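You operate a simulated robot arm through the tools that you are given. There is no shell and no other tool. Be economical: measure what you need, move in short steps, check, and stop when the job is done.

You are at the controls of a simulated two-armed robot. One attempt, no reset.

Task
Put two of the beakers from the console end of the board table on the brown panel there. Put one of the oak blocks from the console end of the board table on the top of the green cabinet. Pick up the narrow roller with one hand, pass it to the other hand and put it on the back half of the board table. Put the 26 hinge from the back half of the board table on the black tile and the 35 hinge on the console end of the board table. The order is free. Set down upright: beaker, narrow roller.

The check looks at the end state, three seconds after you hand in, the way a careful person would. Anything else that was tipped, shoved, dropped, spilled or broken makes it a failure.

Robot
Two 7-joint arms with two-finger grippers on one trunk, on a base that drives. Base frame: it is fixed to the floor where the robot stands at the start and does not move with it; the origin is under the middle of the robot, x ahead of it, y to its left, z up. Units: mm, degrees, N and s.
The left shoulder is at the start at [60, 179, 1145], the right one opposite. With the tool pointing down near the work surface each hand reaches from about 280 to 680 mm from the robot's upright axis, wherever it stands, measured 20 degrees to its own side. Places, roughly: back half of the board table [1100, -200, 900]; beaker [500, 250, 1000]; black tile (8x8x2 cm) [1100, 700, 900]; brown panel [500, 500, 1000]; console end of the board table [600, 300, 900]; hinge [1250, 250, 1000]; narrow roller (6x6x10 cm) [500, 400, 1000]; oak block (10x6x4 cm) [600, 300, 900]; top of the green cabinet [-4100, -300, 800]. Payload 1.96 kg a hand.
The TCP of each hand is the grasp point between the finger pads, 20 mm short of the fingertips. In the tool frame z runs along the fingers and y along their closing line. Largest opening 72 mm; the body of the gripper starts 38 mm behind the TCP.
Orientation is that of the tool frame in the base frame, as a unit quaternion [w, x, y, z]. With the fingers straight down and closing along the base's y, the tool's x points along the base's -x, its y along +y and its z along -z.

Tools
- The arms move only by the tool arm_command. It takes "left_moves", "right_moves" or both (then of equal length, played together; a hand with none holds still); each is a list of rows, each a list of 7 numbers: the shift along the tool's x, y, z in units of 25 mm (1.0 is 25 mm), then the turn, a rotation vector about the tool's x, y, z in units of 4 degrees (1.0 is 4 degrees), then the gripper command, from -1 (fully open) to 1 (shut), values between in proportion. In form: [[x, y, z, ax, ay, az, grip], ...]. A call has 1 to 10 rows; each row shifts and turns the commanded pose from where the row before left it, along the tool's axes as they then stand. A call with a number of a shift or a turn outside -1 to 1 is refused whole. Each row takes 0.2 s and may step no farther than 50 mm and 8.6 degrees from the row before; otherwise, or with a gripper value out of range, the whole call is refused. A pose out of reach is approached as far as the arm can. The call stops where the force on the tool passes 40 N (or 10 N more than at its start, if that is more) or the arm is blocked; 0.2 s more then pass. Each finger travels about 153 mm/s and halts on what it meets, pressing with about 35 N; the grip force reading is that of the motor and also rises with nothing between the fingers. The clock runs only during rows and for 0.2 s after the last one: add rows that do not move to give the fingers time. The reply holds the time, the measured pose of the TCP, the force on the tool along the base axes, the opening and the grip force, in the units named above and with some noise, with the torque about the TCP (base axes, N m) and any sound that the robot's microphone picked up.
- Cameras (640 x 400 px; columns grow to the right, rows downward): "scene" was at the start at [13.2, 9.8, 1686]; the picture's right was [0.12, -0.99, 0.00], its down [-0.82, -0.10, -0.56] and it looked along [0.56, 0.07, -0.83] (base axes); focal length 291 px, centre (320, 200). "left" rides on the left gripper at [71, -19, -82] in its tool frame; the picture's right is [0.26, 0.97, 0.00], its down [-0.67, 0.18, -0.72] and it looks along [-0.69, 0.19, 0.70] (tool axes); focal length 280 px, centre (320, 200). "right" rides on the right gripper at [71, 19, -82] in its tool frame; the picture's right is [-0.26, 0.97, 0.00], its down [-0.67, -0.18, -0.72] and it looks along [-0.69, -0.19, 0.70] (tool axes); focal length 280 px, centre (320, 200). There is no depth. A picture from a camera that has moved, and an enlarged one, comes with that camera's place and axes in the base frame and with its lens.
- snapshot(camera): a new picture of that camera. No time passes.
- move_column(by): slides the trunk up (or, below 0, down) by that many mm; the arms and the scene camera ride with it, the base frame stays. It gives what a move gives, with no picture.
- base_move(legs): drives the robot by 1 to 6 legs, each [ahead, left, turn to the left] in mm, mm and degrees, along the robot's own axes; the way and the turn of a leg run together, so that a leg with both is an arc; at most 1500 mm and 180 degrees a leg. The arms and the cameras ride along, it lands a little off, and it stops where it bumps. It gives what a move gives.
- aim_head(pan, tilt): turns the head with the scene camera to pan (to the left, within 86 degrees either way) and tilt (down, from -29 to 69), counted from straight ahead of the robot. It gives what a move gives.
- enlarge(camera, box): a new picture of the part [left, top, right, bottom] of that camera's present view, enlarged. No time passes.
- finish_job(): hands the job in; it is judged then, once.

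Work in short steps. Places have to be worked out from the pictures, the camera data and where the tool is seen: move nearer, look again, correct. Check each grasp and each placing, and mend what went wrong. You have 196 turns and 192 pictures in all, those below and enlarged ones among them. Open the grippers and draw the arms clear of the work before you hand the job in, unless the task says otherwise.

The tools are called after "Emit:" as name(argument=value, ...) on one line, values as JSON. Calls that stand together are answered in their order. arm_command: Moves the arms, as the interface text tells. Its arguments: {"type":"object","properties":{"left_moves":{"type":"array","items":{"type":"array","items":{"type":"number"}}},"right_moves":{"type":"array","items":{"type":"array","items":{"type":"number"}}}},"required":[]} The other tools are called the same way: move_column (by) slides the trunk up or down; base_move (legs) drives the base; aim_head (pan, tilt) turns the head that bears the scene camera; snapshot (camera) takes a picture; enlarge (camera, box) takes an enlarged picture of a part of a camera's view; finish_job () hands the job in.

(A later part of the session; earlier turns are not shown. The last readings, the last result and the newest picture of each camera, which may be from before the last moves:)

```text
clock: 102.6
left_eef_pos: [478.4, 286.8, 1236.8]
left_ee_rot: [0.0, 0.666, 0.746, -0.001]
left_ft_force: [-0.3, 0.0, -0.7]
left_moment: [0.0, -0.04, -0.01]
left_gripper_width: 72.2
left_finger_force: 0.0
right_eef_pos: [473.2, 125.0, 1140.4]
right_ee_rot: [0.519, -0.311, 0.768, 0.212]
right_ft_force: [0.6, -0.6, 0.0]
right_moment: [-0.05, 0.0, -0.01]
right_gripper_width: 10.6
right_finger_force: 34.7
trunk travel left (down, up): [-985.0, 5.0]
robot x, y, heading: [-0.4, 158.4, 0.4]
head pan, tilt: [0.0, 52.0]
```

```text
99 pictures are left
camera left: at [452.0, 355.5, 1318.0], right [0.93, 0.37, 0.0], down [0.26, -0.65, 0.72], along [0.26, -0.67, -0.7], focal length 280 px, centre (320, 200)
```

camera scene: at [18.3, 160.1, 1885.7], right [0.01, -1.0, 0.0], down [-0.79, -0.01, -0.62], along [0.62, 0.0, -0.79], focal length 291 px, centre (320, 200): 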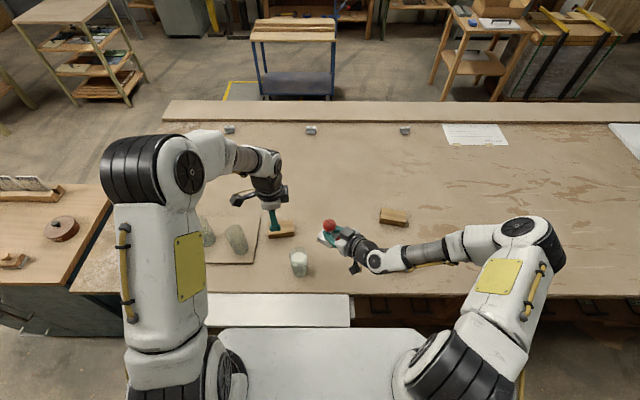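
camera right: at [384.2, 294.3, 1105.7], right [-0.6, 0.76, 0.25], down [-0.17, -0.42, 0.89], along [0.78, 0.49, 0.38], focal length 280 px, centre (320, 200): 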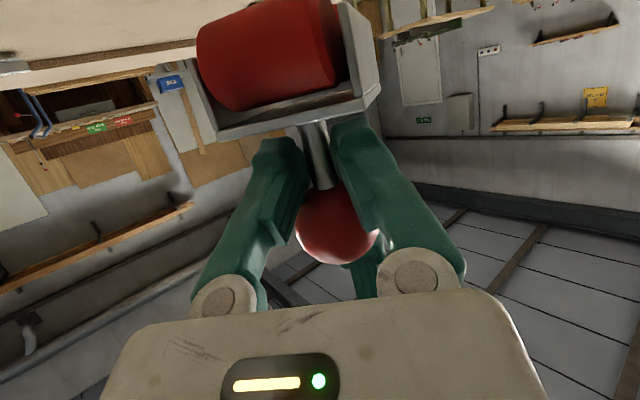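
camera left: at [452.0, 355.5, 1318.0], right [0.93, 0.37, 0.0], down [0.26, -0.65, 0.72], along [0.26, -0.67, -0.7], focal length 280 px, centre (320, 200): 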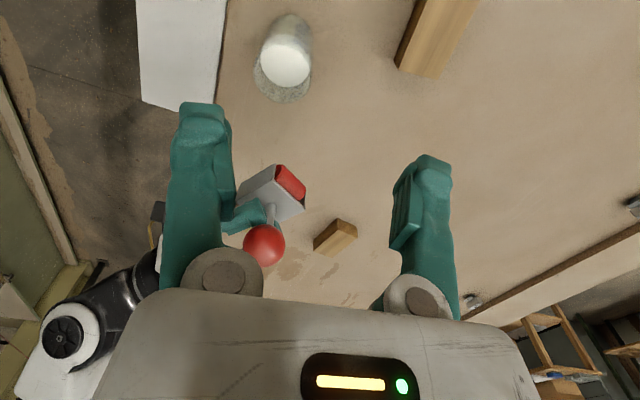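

I enlarge to locate oak block 1 precisely.

Emit:
enlarge(camera="scene", box=[240, 190, 360, 290])

```text
4.00 times, centred on (300, 240) of scene
camera zoom: at [18.3, 160.1, 1885.7], right [0.01, -1.0, 0.0], down [-0.79, -0.01, -0.62], along [0.62, 0.0, -0.79], focal length 1164 px, centre (400, 40)
```

zoom: 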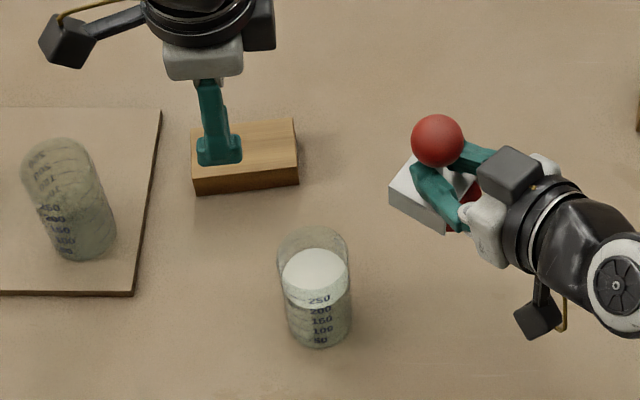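

Block 1 is about (619,308), rotated ~6°, matching the left yaw. Move the left hand above it to z≈1050.

Emit:
arm_command(left_moves=[[0.03, 0.68, 0.9, 0, 0, 0, -1], [0.03, 0.68, 0.9, 0, 0, 0, -1], [0.03, 0.68, 0.9, 0, 0, 0, -1], [0.03, 0.68, 0.9, 0, 0, 0, -1], [0.03, 0.68, 0.9, 0, 0, 0, -1], [0.03, 0.68, 0.9, 0, 0, 0, -1], [0.03, 0.68, 0.9, 0, 0, 0, -1], [0.03, 0.66, 0.9, 0, 0, 0, -1], [0, 0, 0, 0, 0, 0, -1]])

Emit:
snapshot(camera="left")

Emit:
enlarge(camera="scene", box=[240, 190, 360, 290])

```text
clock: 104.6
left_eef_pos: [604.5, 305.6, 1066.2]
left_ee_rot: [0.0, 0.667, 0.745, 0.001]
left_ft_force: [0.3, 0.2, 0.1]
left_moment: [0.01, 0.01, 0.0]
left_gripper_width: 72.0
left_finger_force: 0.1
left hand out of reach, approached as far as the arm can: row 8
right_eef_pos: [472.6, 121.6, 1140.6]
right_ee_rot: [0.519, -0.311, 0.767, 0.214]
right_ft_force: [0.0, -0.9, 0.1]
right_moment: [-0.05, 0.02, -0.03]
right_gripper_width: 10.4
right_finger_force: 35.0
trunk travel left (down, up): [-985.0, 5.0]
robot x, y, heading: [3.7, 152.6, 0.6]
head pan, tilt: [0.0, 52.0]
```

```text
97 pictures are left
camera left: at [577.9, 375.0, 1146.7], right [0.93, 0.37, 0.0], down [0.26, -0.65, 0.72], along [0.27, -0.67, -0.7], focal length 280 px, centre (320, 200)
```

left: 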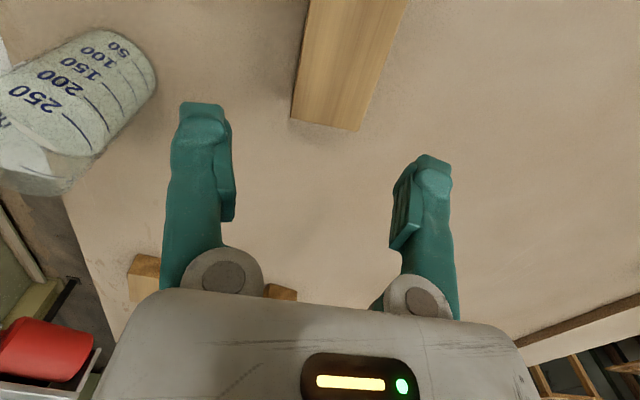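

```text
4.00 times, centred on (300, 240) of scene
camera zoom: at [17.6, 156.2, 1885.7], right [0.01, -1.0, 0.0], down [-0.79, -0.01, -0.62], along [0.62, 0.01, -0.79], focal length 1164 px, centre (400, 40)
```

zoom: 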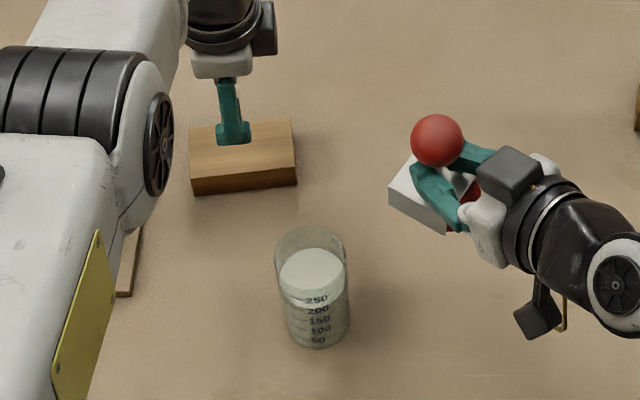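

The block's x≈621 needs more reach: I raise the right hand 100 mm with the roller, then lower the trunk 110 mm (left rises net accordingly).

Emit:
arm_command(right_moves=[[-0.93, 0, -0.375, 0, 0, 0, 1], [-0.93, 0, -0.375, 0, 0, 0, 1], [-0.93, 0, -0.375, 0, 0, 0, 1], [-0.93, 0, -0.375, 0, 0, 0, 1]])

Emit:
move_column(by=-90)

Emit:
arm_command(left_moves=[[0, 0.34, -0.2, 0, 0, 0, -1], [0, 0.34, 0, 0, 0, 0, -1], [0, 0, 0, 0, 0, 0, -1]])

Emit:
snapshot(camera="left")

Emit:
snapshot(camera="scene")

```text
clock: 105.6
left_eef_pos: [604.5, 307.0, 1066.6]
left_ee_rot: [0.001, 0.666, 0.746, 0.001]
left_ft_force: [0.3, 0.4, -0.4]
left_moment: [0.01, 0.0, 0.02]
left_gripper_width: 71.9
left_finger_force: 0.0
right_eef_pos: [471.5, 121.0, 1240.4]
right_ee_rot: [0.518, -0.312, 0.767, 0.213]
right_ft_force: [0.5, 0.5, -3.5]
right_moment: [-0.03, -0.01, 0.0]
right_gripper_width: 10.2
right_finger_force: 35.5
trunk travel left (down, up): [-985.0, 5.0]
robot x, y, heading: [5.0, 155.3, 0.1]
head pan, tilt: [0.0, 52.0]
```

```text
clock: 106.9
left_eef_pos: [606.0, 305.3, 975.2]
left_ee_rot: [0.001, 0.666, 0.746, 0.002]
left_ft_force: [-0.2, 0.4, -0.2]
left_moment: [0.01, 0.03, -0.01]
left_gripper_width: 71.9
left_finger_force: 0.0
right_eef_pos: [472.7, 119.9, 1149.8]
right_ee_rot: [0.519, -0.311, 0.768, 0.213]
right_ft_force: [0.1, 0.1, -2.0]
right_moment: [-0.01, 0.01, -0.03]
right_gripper_width: 10.6
right_finger_force: 35.7
trunk travel left (down, up): [-895.0, 95.0]
robot x, y, heading: [0.8, 156.0, 0.6]
head pan, tilt: [0.0, 52.0]
```

```text
clock: 107.7
left_eef_pos: [605.6, 306.7, 974.0]
left_ee_rot: [0.001, 0.666, 0.746, 0.001]
left_ft_force: [-0.5, 0.6, 0.0]
left_moment: [0.0, 0.01, -0.02]
left_gripper_width: 71.8
left_finger_force: 0.0
left hand out of reach, approached as far as the arm can: row 1, 2
right_eef_pos: [473.9, 121.1, 1151.1]
right_ee_rot: [0.519, -0.31, 0.767, 0.213]
right_ft_force: [-0.3, -0.5, -2.9]
right_moment: [-0.03, 0.04, 0.0]
right_gripper_width: 10.6
right_finger_force: 34.7
trunk travel left (down, up): [-895.0, 95.0]
robot x, y, heading: [2.2, 156.8, 0.6]
head pan, tilt: [0.0, 52.0]
```

```text
95 pictures are left
camera left: at [578.3, 375.4, 1056.6], right [0.93, 0.37, 0.0], down [0.26, -0.65, 0.72], along [0.27, -0.66, -0.7], focal length 280 px, centre (320, 200)
```

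left: 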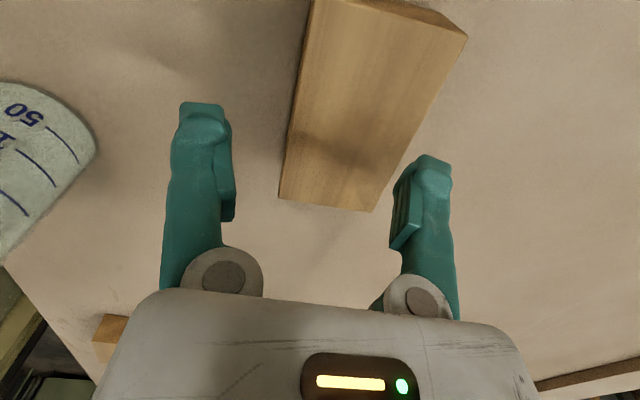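

```text
94 pictures are left
camera scene: at [18.3, 156.6, 1795.7], right [0.01, -1.0, 0.0], down [-0.79, -0.01, -0.62], along [0.62, 0.01, -0.79], focal length 291 px, centre (320, 200)
```

scene: 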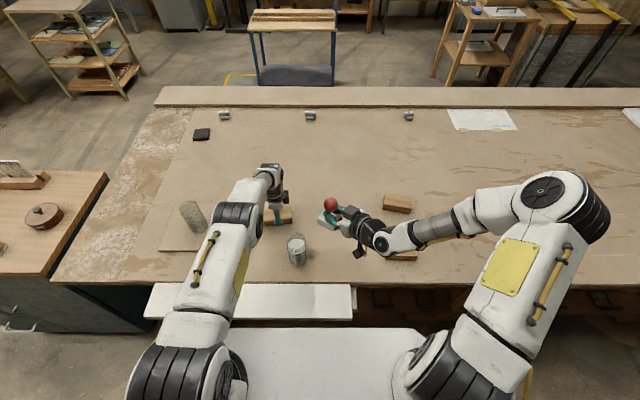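

The arm is fully stretched 15 mm short. The scene shows about 100 mm between the torso and the tray, so I drive 30 mm ahead after raising the left hand a little.

Emit:
arm_command(left_moves=[[0.1, -0.4, -0.8, 0, 0, 0, -1], [0, 0, -0.4, 0, 0, 0, -1]])

Emit:
base_move(legs=[[35, 0, 0]])

Emit:
snapshot(camera="left")

```text
clock: 108.3
left_eef_pos: [595.3, 307.0, 1005.9]
left_ee_rot: [0.0, 0.666, 0.746, 0.001]
left_ft_force: [0.7, 0.4, 0.0]
left_moment: [0.0, 0.03, 0.0]
left_gripper_width: 71.8
left_finger_force: 0.1
right_eef_pos: [473.8, 120.0, 1148.6]
right_ee_rot: [0.52, -0.31, 0.767, 0.212]
right_ft_force: [0.8, -0.3, -2.4]
right_moment: [-0.07, 0.02, 0.05]
right_gripper_width: 10.5
right_finger_force: 34.4
trunk travel left (down, up): [-895.0, 95.0]
robot x, y, heading: [2.3, 154.7, 0.4]
head pan, tilt: [0.0, 52.0]
```

```text
clock: 109.1
left_eef_pos: [624.6, 308.6, 1009.7]
left_ee_rot: [0.004, 0.666, 0.746, 0.002]
left_ft_force: [-0.2, -0.3, 0.1]
left_moment: [0.0, -0.03, 0.01]
left_gripper_width: 71.9
left_finger_force: 0.0
right_eef_pos: [502.0, 120.5, 1152.6]
right_ee_rot: [0.52, -0.312, 0.766, 0.212]
right_ft_force: [-0.7, 0.0, -2.3]
right_moment: [-0.03, -0.01, -0.02]
right_gripper_width: 10.7
right_finger_force: 35.3
trunk travel left (down, up): [-895.0, 95.0]
robot x, y, heading: [36.9, 153.2, 0.5]
head pan, tilt: [0.0, 52.0]
```

```text
93 pictures are left
camera left: at [597.3, 377.0, 1090.9], right [0.93, 0.37, 0.01], down [0.25, -0.65, 0.72], along [0.27, -0.66, -0.7], focal length 280 px, centre (320, 200)
```

left: 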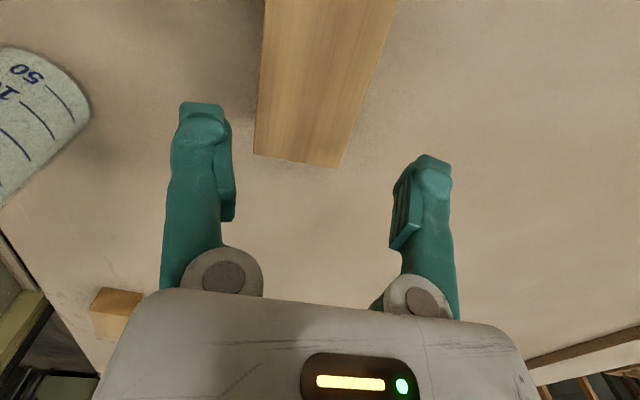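

No bump. Block now centred within 2 mm. I descend toward z≈932 with force watch.

Emit:
arm_command(left_moves=[[0.25, -0.08, 0.8, 0, 0, 0, -1], [0, 0, 0.8, 0, 0, 0, -1], [0, 0, 0.8, 0, 0, 0, -1], [0, 0, 0.5, 0, 0, 0, -1], [0, 0, 0.2, 0, 0, 0, -1]])

Emit:
snapshot(camera="left")

```text
clock: 110.3
left_eef_pos: [627.0, 315.7, 928.0]
left_ee_rot: [0.001, 0.666, 0.746, 0.002]
left_ft_force: [-1.9, 0.1, 1.3]
left_moment: [0.01, 0.0, 0.0]
left_gripper_width: 71.8
left_finger_force: 0.1
right_eef_pos: [509.1, 121.9, 1148.1]
right_ee_rot: [0.519, -0.311, 0.767, 0.213]
right_ft_force: [0.3, 0.4, -3.0]
right_moment: [-0.04, 0.0, 0.02]
right_gripper_width: 10.4
right_finger_force: 35.2
trunk travel left (down, up): [-895.0, 95.0]
robot x, y, heading: [36.4, 155.7, 0.7]
head pan, tilt: [0.0, 52.0]
```

```text
92 pictures are left
camera left: at [599.6, 383.8, 1009.7], right [0.93, 0.37, 0.0], down [0.26, -0.65, 0.72], along [0.27, -0.66, -0.7], focal length 280 px, centre (320, 200)
```

left: 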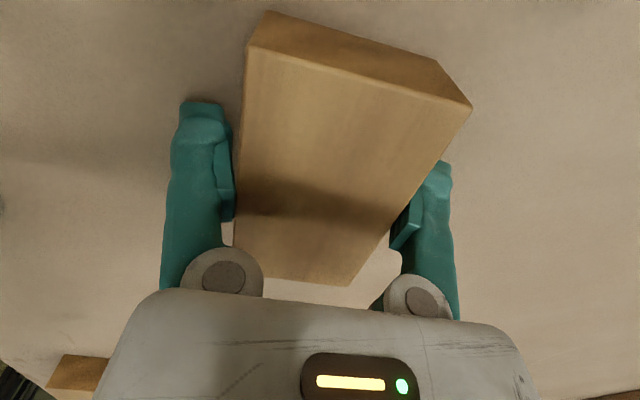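

Fingers straddle the block. Close.

Emit:
arm_command(left_moves=[[0, 0, 0, 0, 0, 0, 0], [0, 0, 0, 0, 0, 0, 1], [0, 0, 0, 0, 0, 0, 1], [0, 0, 0, 0, 0, 0, 1]])

Emit:
arm_command(left_moves=[[0, 0, -0.4, 0, 0, 0, 1], [0, 0, -0.8, 0, 0, 0, 1], [0, -0.4, -1, 0, 0, 0, 1], [0, -0.8, -1, 0, 0, 0, 1], [0, -1, -1, 0, 0, 0, 1], [0, -1, -1, 0, 0, 0, 1], [0, -1, -1, 0, 0, 0, 1], [0, -1, -1, 0, 0, 0, 1]])

Emit:
snapshot(camera="scene")

Emit:
snapshot(camera="left")

```text
clock: 111.3
left_eef_pos: [626.5, 315.0, 928.7]
left_ee_rot: [0.001, 0.665, 0.746, 0.001]
left_ft_force: [0.5, 0.3, 1.0]
left_moment: [0.0, 0.0, -0.03]
left_gripper_width: 67.4
left_finger_force: 34.7
right_eef_pos: [508.4, 120.8, 1149.3]
right_ee_rot: [0.518, -0.312, 0.767, 0.214]
right_ft_force: [-0.1, -0.2, -1.7]
right_moment: [-0.05, 0.05, 0.0]
right_gripper_width: 10.3
right_finger_force: 35.5
trunk travel left (down, up): [-895.0, 95.0]
robot x, y, heading: [34.4, 155.7, 0.4]
head pan, tilt: [0.0, 52.0]
```

```text
clock: 113.1
left_eef_pos: [495.0, 299.6, 1109.2]
left_ee_rot: [0.001, 0.666, 0.746, 0.001]
left_ft_force: [-0.2, 0.3, -1.2]
left_moment: [0.02, -0.03, 0.01]
left_gripper_width: 66.8
left_finger_force: 35.3
right_eef_pos: [506.8, 120.8, 1150.9]
right_ee_rot: [0.521, -0.31, 0.767, 0.212]
right_ft_force: [-0.3, -0.5, -2.5]
right_moment: [-0.03, 0.02, -0.01]
right_gripper_width: 10.5
right_finger_force: 34.7
trunk travel left (down, up): [-895.0, 95.0]
robot x, y, heading: [32.6, 153.7, 0.7]
head pan, tilt: [0.0, 52.0]
```

```text
91 pictures are left
camera scene: at [50.8, 156.6, 1795.6], right [0.01, -1.0, 0.0], down [-0.79, -0.01, -0.62], along [0.62, 0.01, -0.79], focal length 291 px, centre (320, 200)
```

scene: 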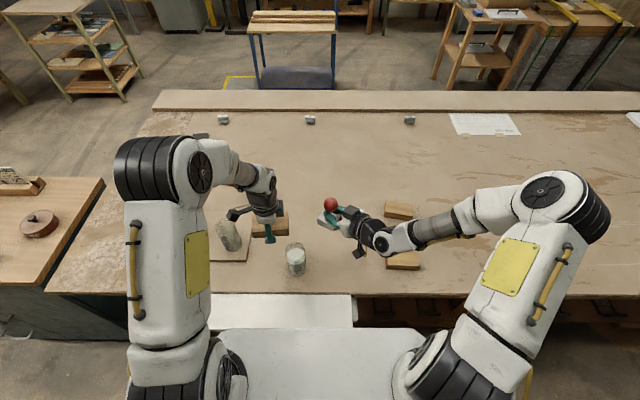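

```text
90 pictures are left
camera left: at [467.9, 368.1, 1190.4], right [0.93, 0.37, 0.0], down [0.26, -0.65, 0.72], along [0.27, -0.66, -0.7], focal length 280 px, centre (320, 200)
```

left: 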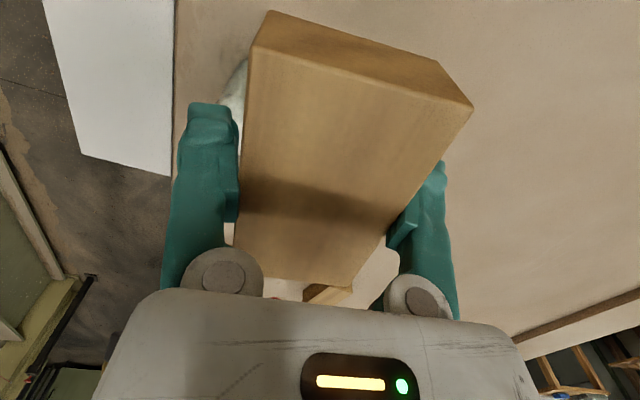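

Block held. Before driving, I look to both sides to see the room behind.

Emit:
aim_head(pan=86, tilt=20)

Emit:
snapshot(camera="scene")

Emit:
aim_head(pan=-86, tilt=20)

Emit:
snapshot(camera="scene")

```text
clock: 114.7
left_eef_pos: [497.8, 299.4, 1108.4]
left_ee_rot: [0.001, 0.665, 0.746, 0.001]
left_ft_force: [0.2, 0.2, -1.4]
left_moment: [0.0, 0.0, -0.01]
left_gripper_width: 67.2
left_finger_force: 34.9
right_eef_pos: [508.3, 122.0, 1149.8]
right_ee_rot: [0.518, -0.311, 0.768, 0.213]
right_ft_force: [0.6, 0.3, -3.7]
right_moment: [-0.03, 0.03, -0.01]
right_gripper_width: 10.3
right_finger_force: 35.5
trunk travel left (down, up): [-895.0, 95.0]
robot x, y, heading: [35.2, 155.0, 0.6]
head pan, tilt: [85.9, 20.0]
```

```text
89 pictures are left
camera scene: at [-16.1, 249.2, 1843.9], right [1.0, -0.06, 0.0], down [-0.02, -0.34, -0.94], along [0.06, 0.94, -0.34], focal length 291 px, centre (320, 200)
```

scene: 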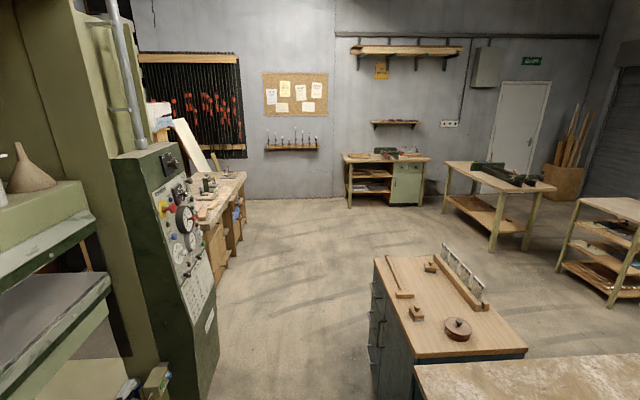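

```text
clock: 117.3
left_eef_pos: [497.7, 300.5, 1106.9]
left_ee_rot: [0.001, 0.666, 0.746, 0.002]
left_ft_force: [1.0, -0.8, -1.5]
left_moment: [0.01, 0.01, 0.01]
left_gripper_width: 66.4
left_finger_force: 35.5
right_eef_pos: [507.5, 120.6, 1150.9]
right_ee_rot: [0.519, -0.311, 0.767, 0.213]
right_ft_force: [0.7, 0.3, -1.9]
right_moment: [-0.07, 0.03, -0.01]
right_gripper_width: 10.0
right_finger_force: 34.6
trunk travel left (down, up): [-895.0, 95.0]
robot x, y, heading: [36.1, 156.6, 0.5]
head pan, tilt: [-85.9, 20.0]
```

```text
88 pictures are left
camera scene: at [-14.5, 63.5, 1843.9], right [-1.0, -0.08, 0.0], down [-0.03, 0.34, -0.94], along [0.07, -0.94, -0.34], focal length 291 px, centre (320, 200)
```

scene: 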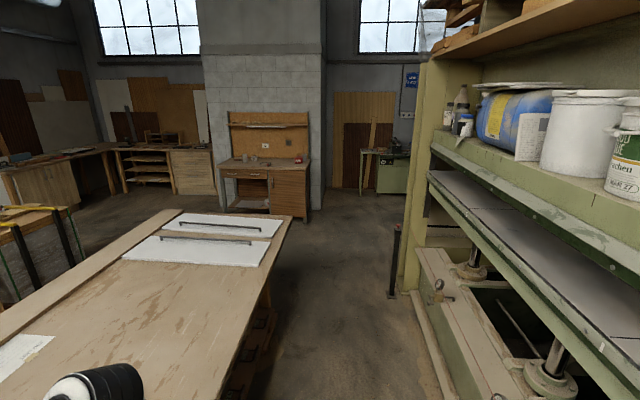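

A big green press stands behind (front x≈−650) so I leave the corridor sideways to the right (−y), past the table's end, keeping heading.

Emit:
base_move(legs=[[-40, 0, 0], [0, -1300, 0], [0, -1000, 0]])

Emit:
snapshot(camera="scene")

```text
clock: 129.2
left_eef_pos: [426.6, -2034.4, 1107.7]
left_ee_rot: [0.001, 0.678, 0.735, 0.001]
left_ft_force: [0.1, 0.2, -0.6]
left_moment: [0.0, -0.01, 0.0]
left_gripper_width: 65.5
left_finger_force: 35.0
right_eef_pos: [431.7, -2213.7, 1150.4]
right_ee_rot: [0.522, -0.299, 0.772, 0.204]
right_ft_force: [-0.4, -0.2, -2.3]
right_moment: [-0.02, 0.04, -0.02]
right_gripper_width: 10.1
right_finger_force: 35.1
trunk travel left (down, up): [-895.0, 95.0]
robot x, y, heading: [-39.3, -2165.2, -1.4]
head pan, tilt: [-85.9, 20.0]
```

```text
87 pictures are left
camera scene: at [-92.8, -2254.1, 1844.0], right [-1.0, -0.05, 0.0], down [-0.02, 0.34, -0.94], along [0.04, -0.94, -0.34], focal length 291 px, centre (320, 200)
```

scene: 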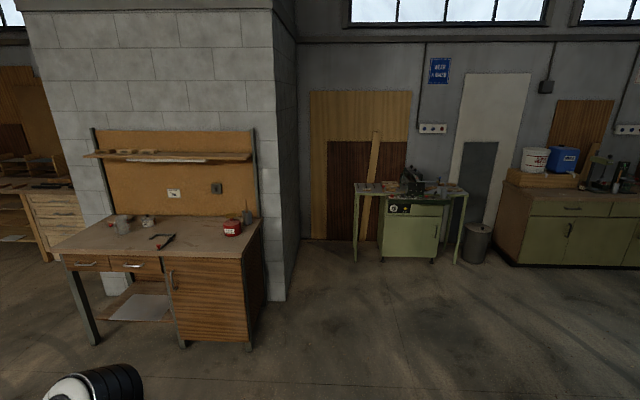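

Open floor here. I go 650 mm further and turn 180° clockwise, then look.

Emit:
base_move(legs=[[0, -650, 0], [0, 0, -178.6]])

Emit:
aim_head(pan=-30, tilt=15)

Emit:
snapshot(camera="scene")

```text
clock: 140.3
left_eef_pos: [-519.7, -2944.3, 1108.0]
left_ee_rot: [0.001, 0.732, -0.681, -0.001]
left_ft_force: [0.1, -0.7, -1.1]
left_moment: [0.0, 0.02, 0.0]
left_gripper_width: 64.1
left_finger_force: 34.2
right_eef_pos: [-524.1, -2765.8, 1149.6]
right_ee_rot: [0.201, 0.774, 0.294, -0.523]
right_ft_force: [-0.2, 0.3, 0.4]
right_moment: [-0.02, 0.0, 0.0]
right_gripper_width: 0.2
right_finger_force: 30.4
trunk travel left (down, up): [-895.0, 95.0]
robot x, y, heading: [-52.8, -2819.6, 178.1]
head pan, tilt: [-85.9, 20.0]
```

```text
clock: 141.5
left_eef_pos: [-519.8, -2943.8, 1108.9]
left_ee_rot: [0.0, 0.731, -0.682, -0.001]
left_ft_force: [1.0, -0.4, -0.8]
left_moment: [0.0, 0.02, 0.03]
left_gripper_width: 64.1
left_finger_force: 35.2
right_eef_pos: [-523.8, -2765.5, 1151.1]
right_ee_rot: [0.202, 0.774, 0.295, -0.523]
right_ft_force: [-1.1, -0.7, 0.2]
right_moment: [0.0, 0.02, 0.0]
right_gripper_width: 0.0
right_finger_force: 29.4
trunk travel left (down, up): [-895.0, 95.0]
robot x, y, heading: [-52.8, -2820.3, 178.3]
head pan, tilt: [-30.0, 15.0]
```

```text
86 pictures are left
camera scene: at [-70.0, -2771.4, 1852.0], right [0.53, 0.85, 0.0], down [0.22, -0.14, -0.97], along [-0.82, 0.51, -0.26], focal length 291 px, centre (320, 200)
```

scene: 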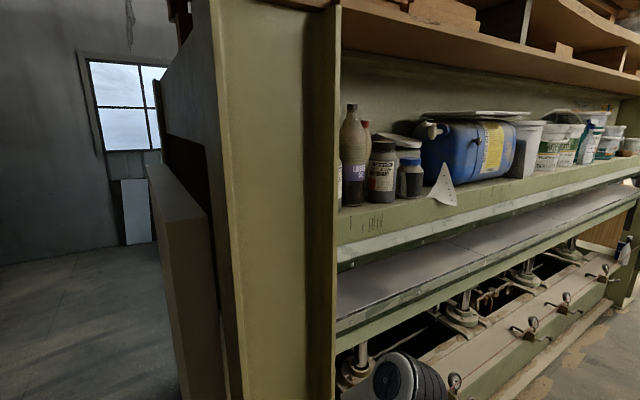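

The right gripper reads 0: the roller slipped out during the last drive. I must find it; I look around on the floor.

Emit:
aim_head(pan=80, tilt=45)

Emit:
snapshot(camera="scene")

Emit:
aim_head(pan=0, tilt=55)

Emit:
snapshot(camera="scene")

```text
clock: 143.4
left_eef_pos: [-520.0, -2944.9, 1108.0]
left_ee_rot: [0.0, 0.732, -0.681, -0.001]
left_ft_force: [-1.0, 0.3, -0.9]
left_moment: [0.02, -0.05, 0.01]
left_gripper_width: 63.8
left_finger_force: 35.0
right_eef_pos: [-523.9, -2766.3, 1150.4]
right_ee_rot: [0.202, 0.774, 0.295, -0.523]
right_ft_force: [-0.2, 0.7, -0.2]
right_moment: [-0.01, -0.02, -0.03]
right_gripper_width: 0.1
right_finger_force: 29.6
trunk travel left (down, up): [-895.0, 95.0]
robot x, y, heading: [-55.1, -2819.7, 177.9]
head pan, tilt: [80.0, 45.0]
```

```text
85 pictures are left
camera scene: at [-7.6, -2900.5, 1805.2], right [-0.98, 0.21, 0.0], down [0.15, 0.69, -0.71], along [-0.15, -0.69, -0.71], focal length 291 px, centre (320, 200)
```

scene: 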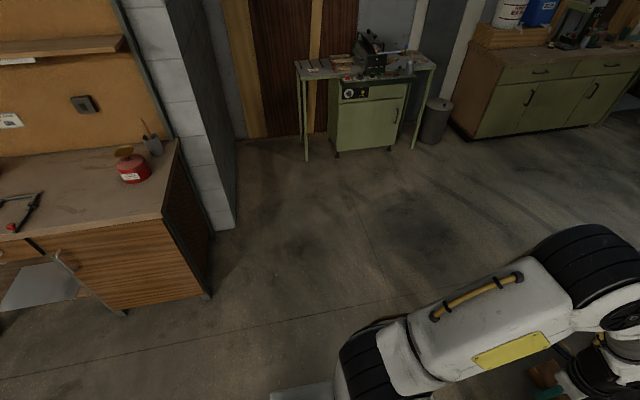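

```text
clock: 144.9
left_eef_pos: [-521.1, -2942.4, 1108.0]
left_ee_rot: [0.001, 0.732, -0.682, -0.001]
left_ft_force: [-0.2, 0.8, -1.2]
left_moment: [0.0, 0.03, 0.03]
left_gripper_width: 63.6
left_finger_force: 34.2
right_eef_pos: [-523.1, -2765.9, 1150.2]
right_ee_rot: [0.202, 0.774, 0.295, -0.523]
right_ft_force: [-0.1, -0.1, -0.1]
right_moment: [-0.04, -0.01, -0.04]
right_gripper_width: 0.0
right_finger_force: 30.2
trunk travel left (down, up): [-895.0, 95.0]
robot x, y, heading: [-52.6, -2819.1, 178.2]
head pan, tilt: [0.0, 55.0]
```

```text
84 pictures are left
camera scene: at [-62.8, -2818.6, 1791.8], right [0.03, 1.0, 0.0], down [0.82, -0.03, -0.57], along [-0.57, 0.02, -0.82], focal length 291 px, centre (320, 200)
```

scene: 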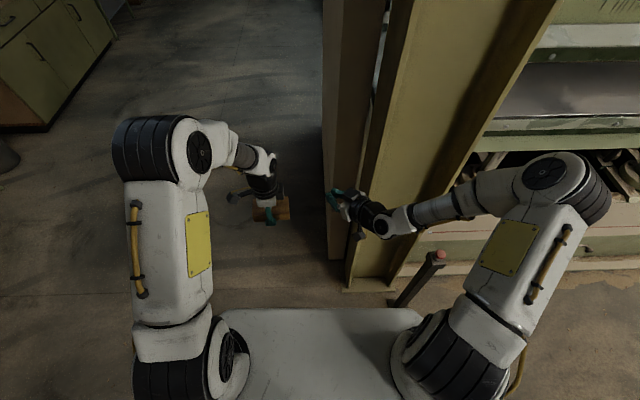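

Not visible ahead or on the −y side. I turn back 90° left (toward −y) to view the +x side.

Emit:
base_move(legs=[[0, 0, 90]])

Emit:
aim_head(pan=75, tilt=48)

Emit:
snapshot(camera="scene")

Emit:
aim_head(pan=0, tilt=60)

Emit:
snapshot(camera="scene")

```text
clock: 149.1
left_eef_pos: [70.5, -3287.9, 1107.4]
left_ee_rot: [0.002, 0.999, 0.033, 0.0]
left_ft_force: [-1.1, 0.1, -0.3]
left_moment: [0.0, 0.05, 0.0]
left_gripper_width: 63.3
left_finger_force: 34.3
right_eef_pos: [-109.9, -3290.7, 1150.7]
right_ee_rot: [0.512, 0.34, 0.755, -0.228]
right_ft_force: [-0.3, -0.3, 0.7]
right_moment: [-0.01, 0.01, 0.01]
right_gripper_width: 0.0
right_finger_force: 29.2
trunk travel left (down, up): [-895.0, 95.0]
robot x, y, heading: [-54.0, -2817.6, -92.3]
head pan, tilt: [0.0, 55.0]
```

```text
clock: 150.6
left_eef_pos: [69.7, -3287.4, 1108.3]
left_ee_rot: [0.002, 0.999, 0.034, 0.0]
left_ft_force: [-0.1, 0.1, -2.3]
left_moment: [0.01, 0.01, -0.01]
left_gripper_width: 63.1
left_finger_force: 35.0
right_eef_pos: [-108.9, -3291.0, 1149.5]
right_ee_rot: [0.512, 0.341, 0.754, -0.229]
right_ft_force: [-0.1, 0.7, -0.4]
right_moment: [-0.02, 0.02, -0.01]
right_gripper_width: 0.3
right_finger_force: 29.9
trunk travel left (down, up): [-895.0, 95.0]
robot x, y, heading: [-52.5, -2817.6, -92.1]
head pan, tilt: [75.0, 48.0]
```

```text
83 pictures are left
camera scene: at [27.3, -2782.8, 1801.0], right [-0.3, -0.95, 0.0], down [-0.71, 0.22, -0.67], along [0.64, -0.2, -0.74], focal length 291 px, centre (320, 200)
```

scene: 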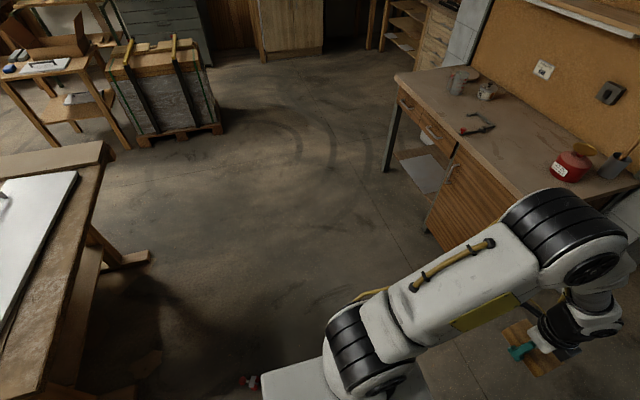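

```text
clock: 152.1
left_eef_pos: [69.3, -3288.0, 1108.0]
left_ee_rot: [0.002, 0.999, 0.033, 0.0]
left_ft_force: [0.5, 0.1, -1.1]
left_moment: [0.01, -0.02, -0.01]
left_gripper_width: 62.8
left_finger_force: 34.7
right_eef_pos: [-109.4, -3291.1, 1150.4]
right_ee_rot: [0.512, 0.341, 0.755, -0.229]
right_ft_force: [0.6, -0.1, -0.3]
right_moment: [-0.03, 0.01, 0.02]
right_gripper_width: 0.0
right_finger_force: 29.7
trunk travel left (down, up): [-895.0, 95.0]
robot x, y, heading: [-53.7, -2824.0, -92.1]
head pan, tilt: [0.0, 60.0]
```

```text
82 pictures are left
camera scene: at [-50.4, -2826.0, 1785.8], right [-1.0, 0.04, 0.0], down [0.03, 0.87, -0.5], along [-0.02, -0.5, -0.87], focal length 291 px, centre (320, 200)
```

scene: 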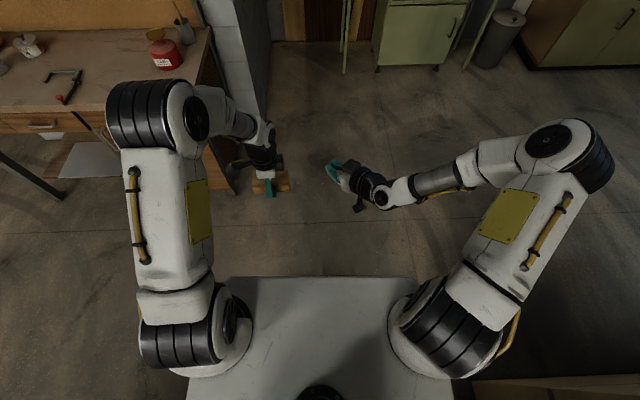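

A small red thing shows at the bottom near the table end, at the floor. I aim there for a closer look.

Emit:
aim_head(pan=86, tilt=62)

Emit:
snapshot(camera="scene")

```text
clock: 153.7
left_eef_pos: [70.1, -3288.8, 1108.3]
left_ee_rot: [0.002, 0.999, 0.033, 0.0]
left_ft_force: [0.2, 0.2, -1.3]
left_moment: [-0.02, 0.0, 0.02]
left_gripper_width: 62.8
left_finger_force: 35.2
right_eef_pos: [-110.4, -3290.2, 1152.1]
right_ee_rot: [0.512, 0.341, 0.755, -0.229]
right_ft_force: [-0.6, 1.1, -0.6]
right_moment: [0.0, -0.01, -0.03]
right_gripper_width: 0.0
right_finger_force: 29.5
trunk travel left (down, up): [-895.0, 95.0]
robot x, y, heading: [-48.8, -2820.1, -92.2]
head pan, tilt: [85.9, 62.0]
```

```text
81 pictures are left
camera scene: at [16.0, -2766.5, 1783.5], right [-0.11, -0.99, 0.0], down [-0.88, 0.1, -0.47], along [0.47, -0.05, -0.88], focal length 291 px, centre (320, 200)
```

scene: 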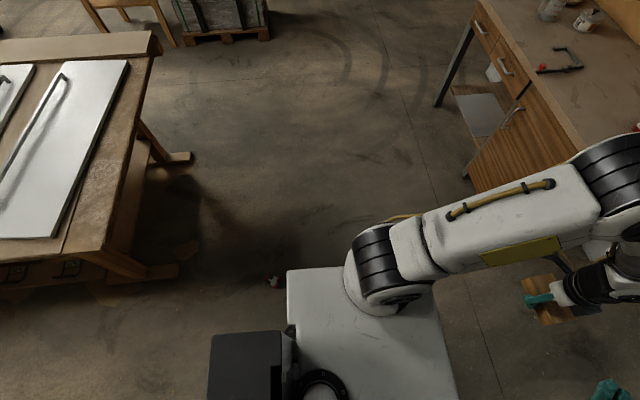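

Emit:
enlarge(camera="scene", box=[240, 255, 310, 305])

```text
8.00 times, centred on (275, 280) of scene
camera zoom: at [16.0, -2766.5, 1783.5], right [-0.11, -0.99, 0.0], down [-0.88, 0.1, -0.47], along [0.47, -0.05, -0.88], focal length 2328 px, centre (680, -440)
```

zoom: 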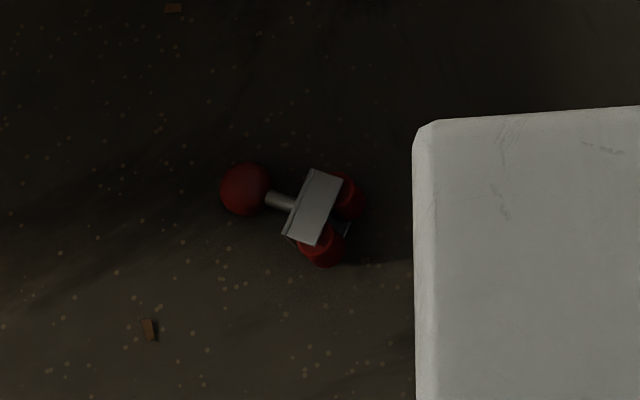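

The roller lies on its side, intact, at about (438,−2523). I'll deliver the oak block first with the free path, then come back for it. I move away from the press post, then go −x and face that way.

Emit:
base_move(legs=[[400, 0, 0], [0, -1000, 0], [0, 0, -87]])

Emit:
aim_head(pan=-25, tilt=18)

Emit:
snapshot(camera="scene")

```text
clock: 164.7
left_eef_pos: [-1544.9, -3304.5, 1108.5]
left_ee_rot: [0.002, 0.74, -0.672, -0.002]
left_ft_force: [0.0, -0.4, -2.1]
left_moment: [-0.02, -0.03, 0.03]
left_gripper_width: 62.0
left_finger_force: 35.1
right_eef_pos: [-1551.8, -3124.9, 1150.3]
right_ee_rot: [0.208, 0.77, 0.303, -0.521]
right_ft_force: [0.4, -0.2, 0.1]
right_moment: [0.04, 0.02, -0.01]
right_gripper_width: 0.2
right_finger_force: 29.2
trunk travel left (down, up): [-895.0, 95.0]
robot x, y, heading: [-1077.5, -3169.8, 179.5]
head pan, tilt: [85.9, 62.0]
```

```text
clock: 166.6
left_eef_pos: [-1542.4, -3304.4, 1107.5]
left_ee_rot: [0.001, 0.739, -0.673, -0.001]
left_ft_force: [-0.1, -0.2, -1.5]
left_moment: [-0.01, 0.0, -0.04]
left_gripper_width: 61.9
left_finger_force: 35.4
right_eef_pos: [-1550.4, -3124.6, 1149.6]
right_ee_rot: [0.208, 0.77, 0.304, -0.521]
right_ft_force: [0.2, -0.9, 0.6]
right_moment: [-0.03, 0.02, -0.01]
right_gripper_width: 0.0
right_finger_force: 29.6
trunk travel left (down, up): [-895.0, 95.0]
robot x, y, heading: [-1081.5, -3166.8, 179.5]
head pan, tilt: [-25.0, 18.0]
```

```text
79 pictures are left
camera scene: at [-1101.6, -3128.1, 1847.1], right [0.43, 0.9, 0.0], down [0.28, -0.13, -0.95], along [-0.86, 0.41, -0.31], focal length 291 px, centre (320, 200)
```

scene: 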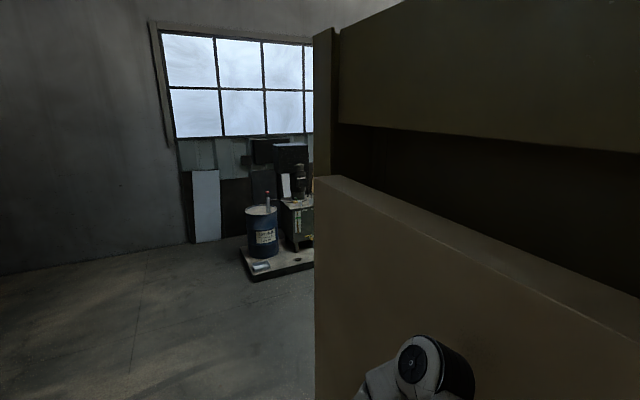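

Clear ahead along −x. Drive ahead 1500 mm and look again to the right.

Emit:
base_move(legs=[[1450, 0, 0]])

Emit:
aim_head(pan=-50, tilt=20)

Emit:
snapshot(camera="scene")

```text
clock: 173.8
left_eef_pos: [-2991.1, -3276.9, 1108.7]
left_ee_rot: [0.002, 0.736, -0.677, -0.001]
left_ft_force: [0.6, 0.3, -1.9]
left_moment: [-0.01, 0.01, -0.01]
left_gripper_width: 61.4
left_finger_force: 35.4
right_eef_pos: [-2996.4, -3097.4, 1150.2]
right_ee_rot: [0.205, 0.772, 0.299, -0.522]
right_ft_force: [-0.2, 0.4, 0.2]
right_moment: [0.03, 0.01, 0.01]
right_gripper_width: 0.0
right_finger_force: 29.4
trunk travel left (down, up): [-895.0, 95.0]
robot x, y, heading: [-2524.6, -3143.6, 178.9]
head pan, tilt: [-25.0, 18.0]
```

```text
clock: 174.7
left_eef_pos: [-2989.7, -3274.9, 1107.6]
left_ee_rot: [0.001, 0.735, -0.678, -0.001]
left_ft_force: [0.3, -0.5, -1.8]
left_moment: [0.0, 0.03, -0.03]
left_gripper_width: 61.1
left_finger_force: 35.3
right_eef_pos: [-2995.0, -3097.0, 1150.3]
right_ee_rot: [0.205, 0.772, 0.3, -0.521]
right_ft_force: [-0.5, 0.3, -0.7]
right_moment: [0.03, 0.02, 0.01]
right_gripper_width: 0.0
right_finger_force: 29.3
trunk travel left (down, up): [-895.0, 95.0]
robot x, y, heading: [-2522.8, -3144.0, 178.8]
head pan, tilt: [-50.0, 20.0]
```

```text
78 pictures are left
camera scene: at [-2520.7, -3073.3, 1843.9], right [0.78, 0.63, 0.0], down [0.21, -0.27, -0.94], along [-0.59, 0.73, -0.34], focal length 291 px, centre (320, 200)
```

scene: 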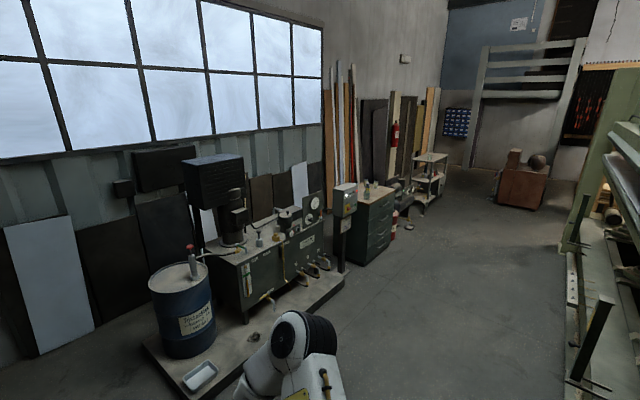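

The green drawer cabinet is visible at ≈(−4090,−250,800). I strafe right (+y) along the corridor facing −x.

Emit:
base_move(legs=[[350, 0, 1], [0, -1450, 0], [0, -1350, 0]])

Emit:
aim_head(pan=0, tilt=30)

Emit:
snapshot(camera="scene")

```text
clock: 190.0
left_eef_pos: [-3308.7, -490.7, 1108.0]
left_ee_rot: [0.001, 0.735, -0.678, 0.0]
left_ft_force: [-0.3, -0.2, -1.2]
left_moment: [0.01, 0.04, -0.01]
left_gripper_width: 60.5
left_finger_force: 34.6
right_eef_pos: [-3314.7, -313.0, 1150.1]
right_ee_rot: [0.203, 0.773, 0.298, -0.522]
right_ft_force: [0.1, 0.2, -0.9]
right_moment: [0.04, -0.01, -0.02]
right_gripper_width: 0.0
right_finger_force: 29.6
trunk travel left (down, up): [-895.0, 95.0]
robot x, y, heading: [-2845.2, -362.7, 178.8]
head pan, tilt: [-50.0, 20.0]
```

```text
clock: 191.2
left_eef_pos: [-3309.7, -490.1, 1107.5]
left_ee_rot: [0.001, 0.735, -0.678, 0.0]
left_ft_force: [-0.1, -0.8, -1.7]
left_moment: [-0.01, 0.02, 0.02]
left_gripper_width: 60.2
left_finger_force: 35.0
right_eef_pos: [-3314.2, -311.7, 1149.8]
right_ee_rot: [0.205, 0.772, 0.299, -0.522]
right_ft_force: [0.0, 0.0, 0.7]
right_moment: [-0.01, -0.01, 0.0]
right_gripper_width: 0.1
right_finger_force: 29.5
trunk travel left (down, up): [-895.0, 95.0]
robot x, y, heading: [-2843.9, -365.1, 178.7]
head pan, tilt: [0.0, 30.0]
```

```text
77 pictures are left
camera scene: at [-2871.5, -359.9, 1827.8], right [0.03, 1.0, 0.0], down [0.5, -0.01, -0.87], along [-0.87, 0.02, -0.5], focal length 291 px, centre (320, 200)
```

scene: 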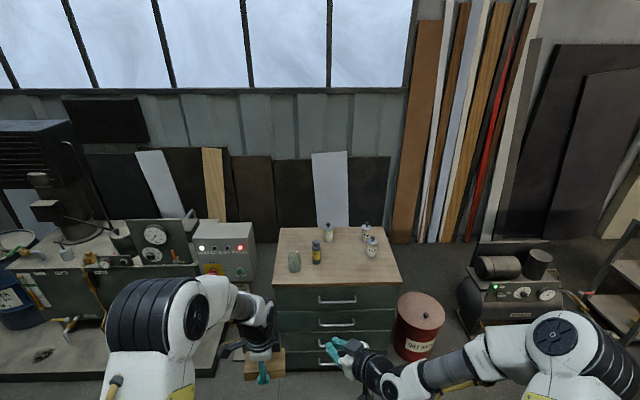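

Cabinet top spans x −3856…−4318, y −556…49 at z≈800, with bottles; a free spot is around (−3930,−220). I drive to bring the left hand before it.

Emit:
base_move(legs=[[0, -270, 1.2], [490, 0, 0]])

Emit:
aim_head(pan=0, tilt=50)

Emit:
snapshot(camera="scene")

Emit:
snapshot(camera="left")

```text
clock: 195.6
left_eef_pos: [-3791.5, -220.6, 1109.3]
left_ee_rot: [0.001, 0.741, -0.672, -0.001]
left_ft_force: [-0.6, -1.0, -1.1]
left_moment: [0.0, 0.02, 0.02]
left_gripper_width: 59.8
left_finger_force: 35.1
right_eef_pos: [-3800.3, -41.4, 1150.1]
right_ee_rot: [0.209, 0.77, 0.305, -0.52]
right_ft_force: [-0.1, -0.4, -0.7]
right_moment: [-0.03, 0.0, 0.01]
right_gripper_width: 0.0
right_finger_force: 29.3
trunk travel left (down, up): [-895.0, 95.0]
robot x, y, heading: [-3331.6, -87.3, 179.6]
head pan, tilt: [0.0, 30.0]
```

```text
clock: 196.5
left_eef_pos: [-3794.0, -220.7, 1108.3]
left_ee_rot: [0.001, 0.741, -0.672, 0.0]
left_ft_force: [0.0, 0.0, -0.6]
left_moment: [0.02, 0.02, 0.0]
left_gripper_width: 59.5
left_finger_force: 35.7
right_eef_pos: [-3803.5, -43.1, 1150.5]
right_ee_rot: [0.209, 0.769, 0.306, -0.52]
right_ft_force: [0.4, -0.3, -0.5]
right_moment: [0.0, -0.01, 0.02]
right_gripper_width: 0.0
right_finger_force: 29.7
trunk travel left (down, up): [-895.0, 95.0]
robot x, y, heading: [-3327.4, -83.7, 179.7]
head pan, tilt: [0.0, 50.0]
```

```text
76 pictures are left
camera scene: at [-3345.3, -82.6, 1798.4], right [0.01, 1.0, 0.0], down [0.77, -0.01, -0.64], along [-0.64, 0.0, -0.77], focal length 291 px, centre (320, 200)
```

scene: 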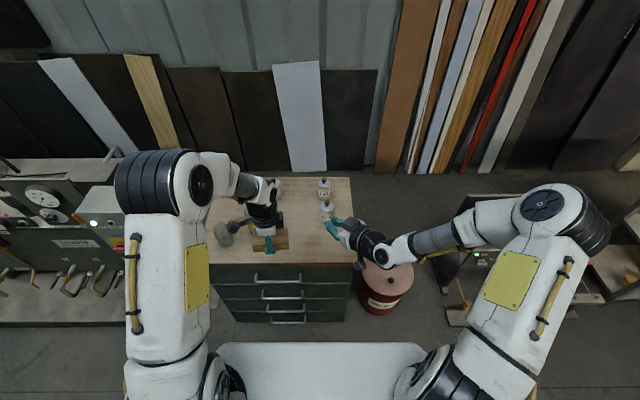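

```text
75 pictures are left
camera left: at [-3767.4, -289.1, 1189.5], right [-0.93, -0.36, 0.0], down [-0.25, 0.65, 0.72], along [-0.26, 0.67, -0.7], focal length 280 px, centre (320, 200)
```

left: 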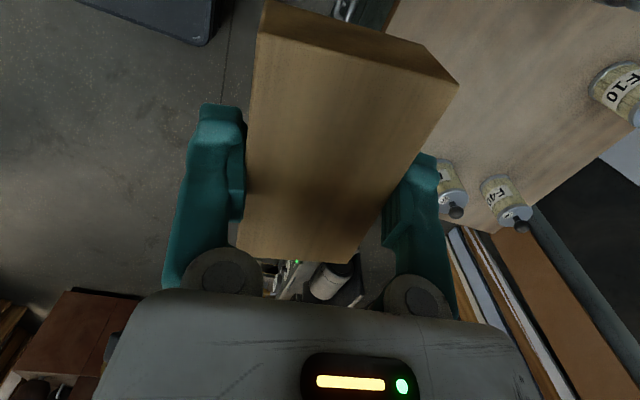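

Now forward 131 mm and partly down.

Emit:
arm_command(left_moves=[[-0.07, 0.75, 0, 0, 0, 0, 1], [-0.07, 0.75, 0, 0, 0, 0, 1], [-0.07, 0.75, 0.3, 0, 0, 0, 1], [-0.07, 0.75, 0.8, 0, 0, 0, 1], [-0.07, 0.75, 1, 0, 0, 0, 1], [-0.07, 0.75, 1, 0, 0, 0, 1], [-0.07, 0.75, 1, 0, 0, 0, 1], [0, 0, 1, 0, 0, 0, 1], [0, 0, 1, 0, 0, 0, 1], [0, 0, 1, 0, 0, 0, 1]])

Emit:
snapshot(camera="left")

Emit:
enlarge(camera="scene", box=[180, 150, 380, 290])

```text
clock: 198.7
left_eef_pos: [-3928.0, -221.1, 931.1]
left_ee_rot: [0.001, 0.741, -0.672, -0.001]
left_ft_force: [0.5, 0.1, -1.2]
left_moment: [0.01, -0.01, 0.0]
left_gripper_width: 59.6
left_finger_force: 35.0
right_eef_pos: [-3803.3, -41.4, 1150.0]
right_ee_rot: [0.21, 0.769, 0.305, -0.52]
right_ft_force: [-0.3, -0.4, -0.2]
right_moment: [0.0, -0.03, 0.02]
right_gripper_width: 0.2
right_finger_force: 29.5
trunk travel left (down, up): [-895.0, 95.0]
robot x, y, heading: [-3330.3, -83.2, 179.8]
head pan, tilt: [0.0, 50.0]
```

```text
74 pictures are left
camera left: at [-3901.0, -289.4, 1013.1], right [-0.93, -0.36, 0.0], down [-0.25, 0.65, 0.72], along [-0.26, 0.67, -0.7], focal length 280 px, centre (320, 200)
```

left: 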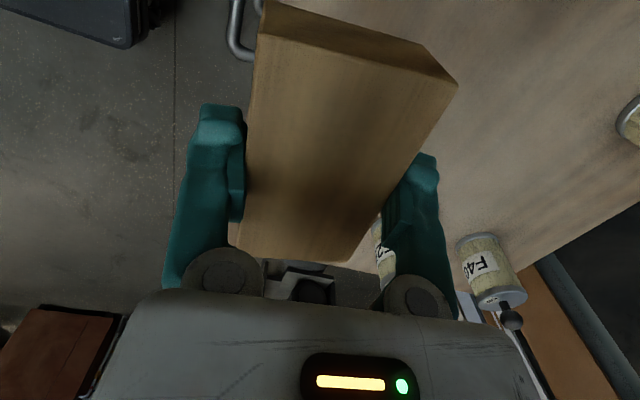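

```text
2.86 times, centred on (280, 220) of scene
camera zoom: at [-3345.5, -82.5, 1798.4], right [0.01, 1.0, 0.0], down [0.77, -0.01, -0.64], along [-0.64, 0.0, -0.77], focal length 832 px, centre (434, 143)
```

zoom: 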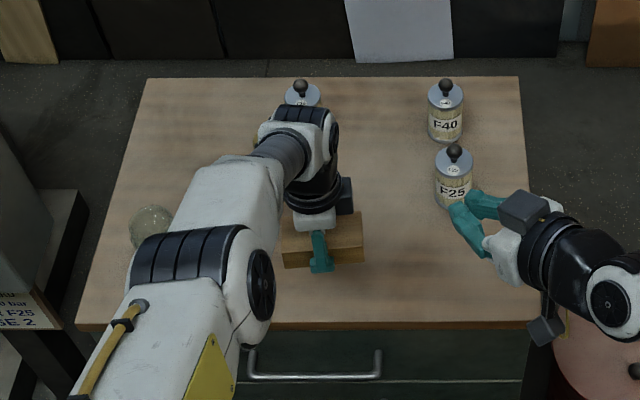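

Well over the cabinet top. Lower to contact.

Emit:
arm_command(left_moves=[[0, 0, 1, 0, 0, 0, 1], [0, 0, 1, 0, 0, 0, 1], [0, 0, 1, 0, 0, 0, 1], [0, 0, 0.5, 0, 0, 0, 1], [0, 0, 0.2, 0, 0, 0, 1], [0, 0, 0.2, 0, 0, 0, 1], [0, 0, 0.2, 0, 0, 0, 1], [0, 0, 0.2, 0, 0, 0, 1], [0, 0, 0.2, 0, 0, 0, 1]])

```text
clock: 200.7
left_eef_pos: [-3892.5, -225.4, 858.9]
left_ee_rot: [0.0, 0.741, -0.672, 0.0]
left_ft_force: [0.4, 0.6, -0.8]
left_moment: [0.04, -0.01, 0.04]
left_gripper_width: 59.6
left_finger_force: 35.5
left hand out of reach, approached as far as the arm can: row 1, 2, 3, 4, 8
right_eef_pos: [-3802.3, -42.5, 1150.3]
right_ee_rot: [0.209, 0.77, 0.305, -0.52]
right_ft_force: [0.7, 0.2, 0.0]
right_moment: [0.02, -0.01, 0.02]
right_gripper_width: 0.0
right_finger_force: 29.6
trunk travel left (down, up): [-895.0, 95.0]
robot x, y, heading: [-3327.4, -85.8, 179.6]
head pan, tilt: [0.0, 50.0]
```

The arm is at its reach limit; I raise the hand 100 mm, lower the trunk 110 mm and then re-extend.

Emit:
arm_command(left_moves=[[0, 0, -1, 0, 0, 0, 1], [0, 0, -1, 0, 0, 0, 1], [0, 0, -1, 0, 0, 0, 1], [0, 0, -1, 0, 0, 0, 1]])

Emit:
move_column(by=-110)

Emit:
arm_command(left_moves=[[0, 0.5, 0, 0, 0, 0, 1], [-0.1, 0.6, 0, 0, 0, 0, 1], [-0.1, 0.4, 0.2, 0, 0, 0, 1], [0, 0, 0.2, 0, 0, 0, 1], [0, 0, 0.2, 0, 0, 0, 1], [0, 0, 0.2, 0, 0, 0, 1]])

```text
clock: 201.7
left_eef_pos: [-3895.3, -226.2, 959.6]
left_ee_rot: [0.001, 0.741, -0.672, -0.002]
left_ft_force: [-0.5, 0.0, -1.4]
left_moment: [0.0, 0.01, -0.02]
left_gripper_width: 59.6
left_finger_force: 34.7
right_eef_pos: [-3801.4, -43.1, 1149.8]
right_ee_rot: [0.209, 0.77, 0.306, -0.52]
right_ft_force: [0.3, 0.3, -0.1]
right_moment: [-0.01, 0.01, -0.03]
right_gripper_width: 0.0
right_finger_force: 29.6
trunk travel left (down, up): [-895.0, 95.0]
robot x, y, heading: [-3327.3, -84.7, 179.7]
head pan, tilt: [0.0, 50.0]
```

```text
clock: 203.1
left_eef_pos: [-3896.0, -226.7, 850.1]
left_ee_rot: [0.001, 0.741, -0.671, -0.002]
left_ft_force: [0.0, 1.2, -1.1]
left_moment: [0.02, -0.01, 0.0]
left_gripper_width: 59.5
left_finger_force: 34.8
right_eef_pos: [-3800.4, -42.8, 1040.6]
right_ee_rot: [0.21, 0.769, 0.306, -0.52]
right_ft_force: [-0.9, -0.5, -0.4]
right_moment: [0.0, 0.01, 0.01]
right_gripper_width: 0.0
right_finger_force: 30.0
trunk travel left (down, up): [-785.0, 205.0]
robot x, y, heading: [-3327.1, -82.8, 179.6]
head pan, tilt: [0.0, 50.0]
```

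```text
clock: 204.5
left_eef_pos: [-3930.4, -225.1, 830.5]
left_ee_rot: [0.001, 0.741, -0.672, -0.002]
left_ft_force: [0.2, 0.2, -1.2]
left_moment: [0.0, 0.03, -0.02]
left_gripper_width: 59.3
left_finger_force: 35.1
right_eef_pos: [-3802.7, -41.4, 1041.2]
right_ee_rot: [0.21, 0.769, 0.306, -0.52]
right_ft_force: [0.0, 0.4, -1.1]
right_moment: [-0.01, -0.04, 0.01]
right_gripper_width: 0.0
right_finger_force: 29.4
trunk travel left (down, up): [-785.0, 205.0]
robot x, y, heading: [-3326.8, -83.2, 179.4]
head pan, tilt: [0.0, 50.0]
```

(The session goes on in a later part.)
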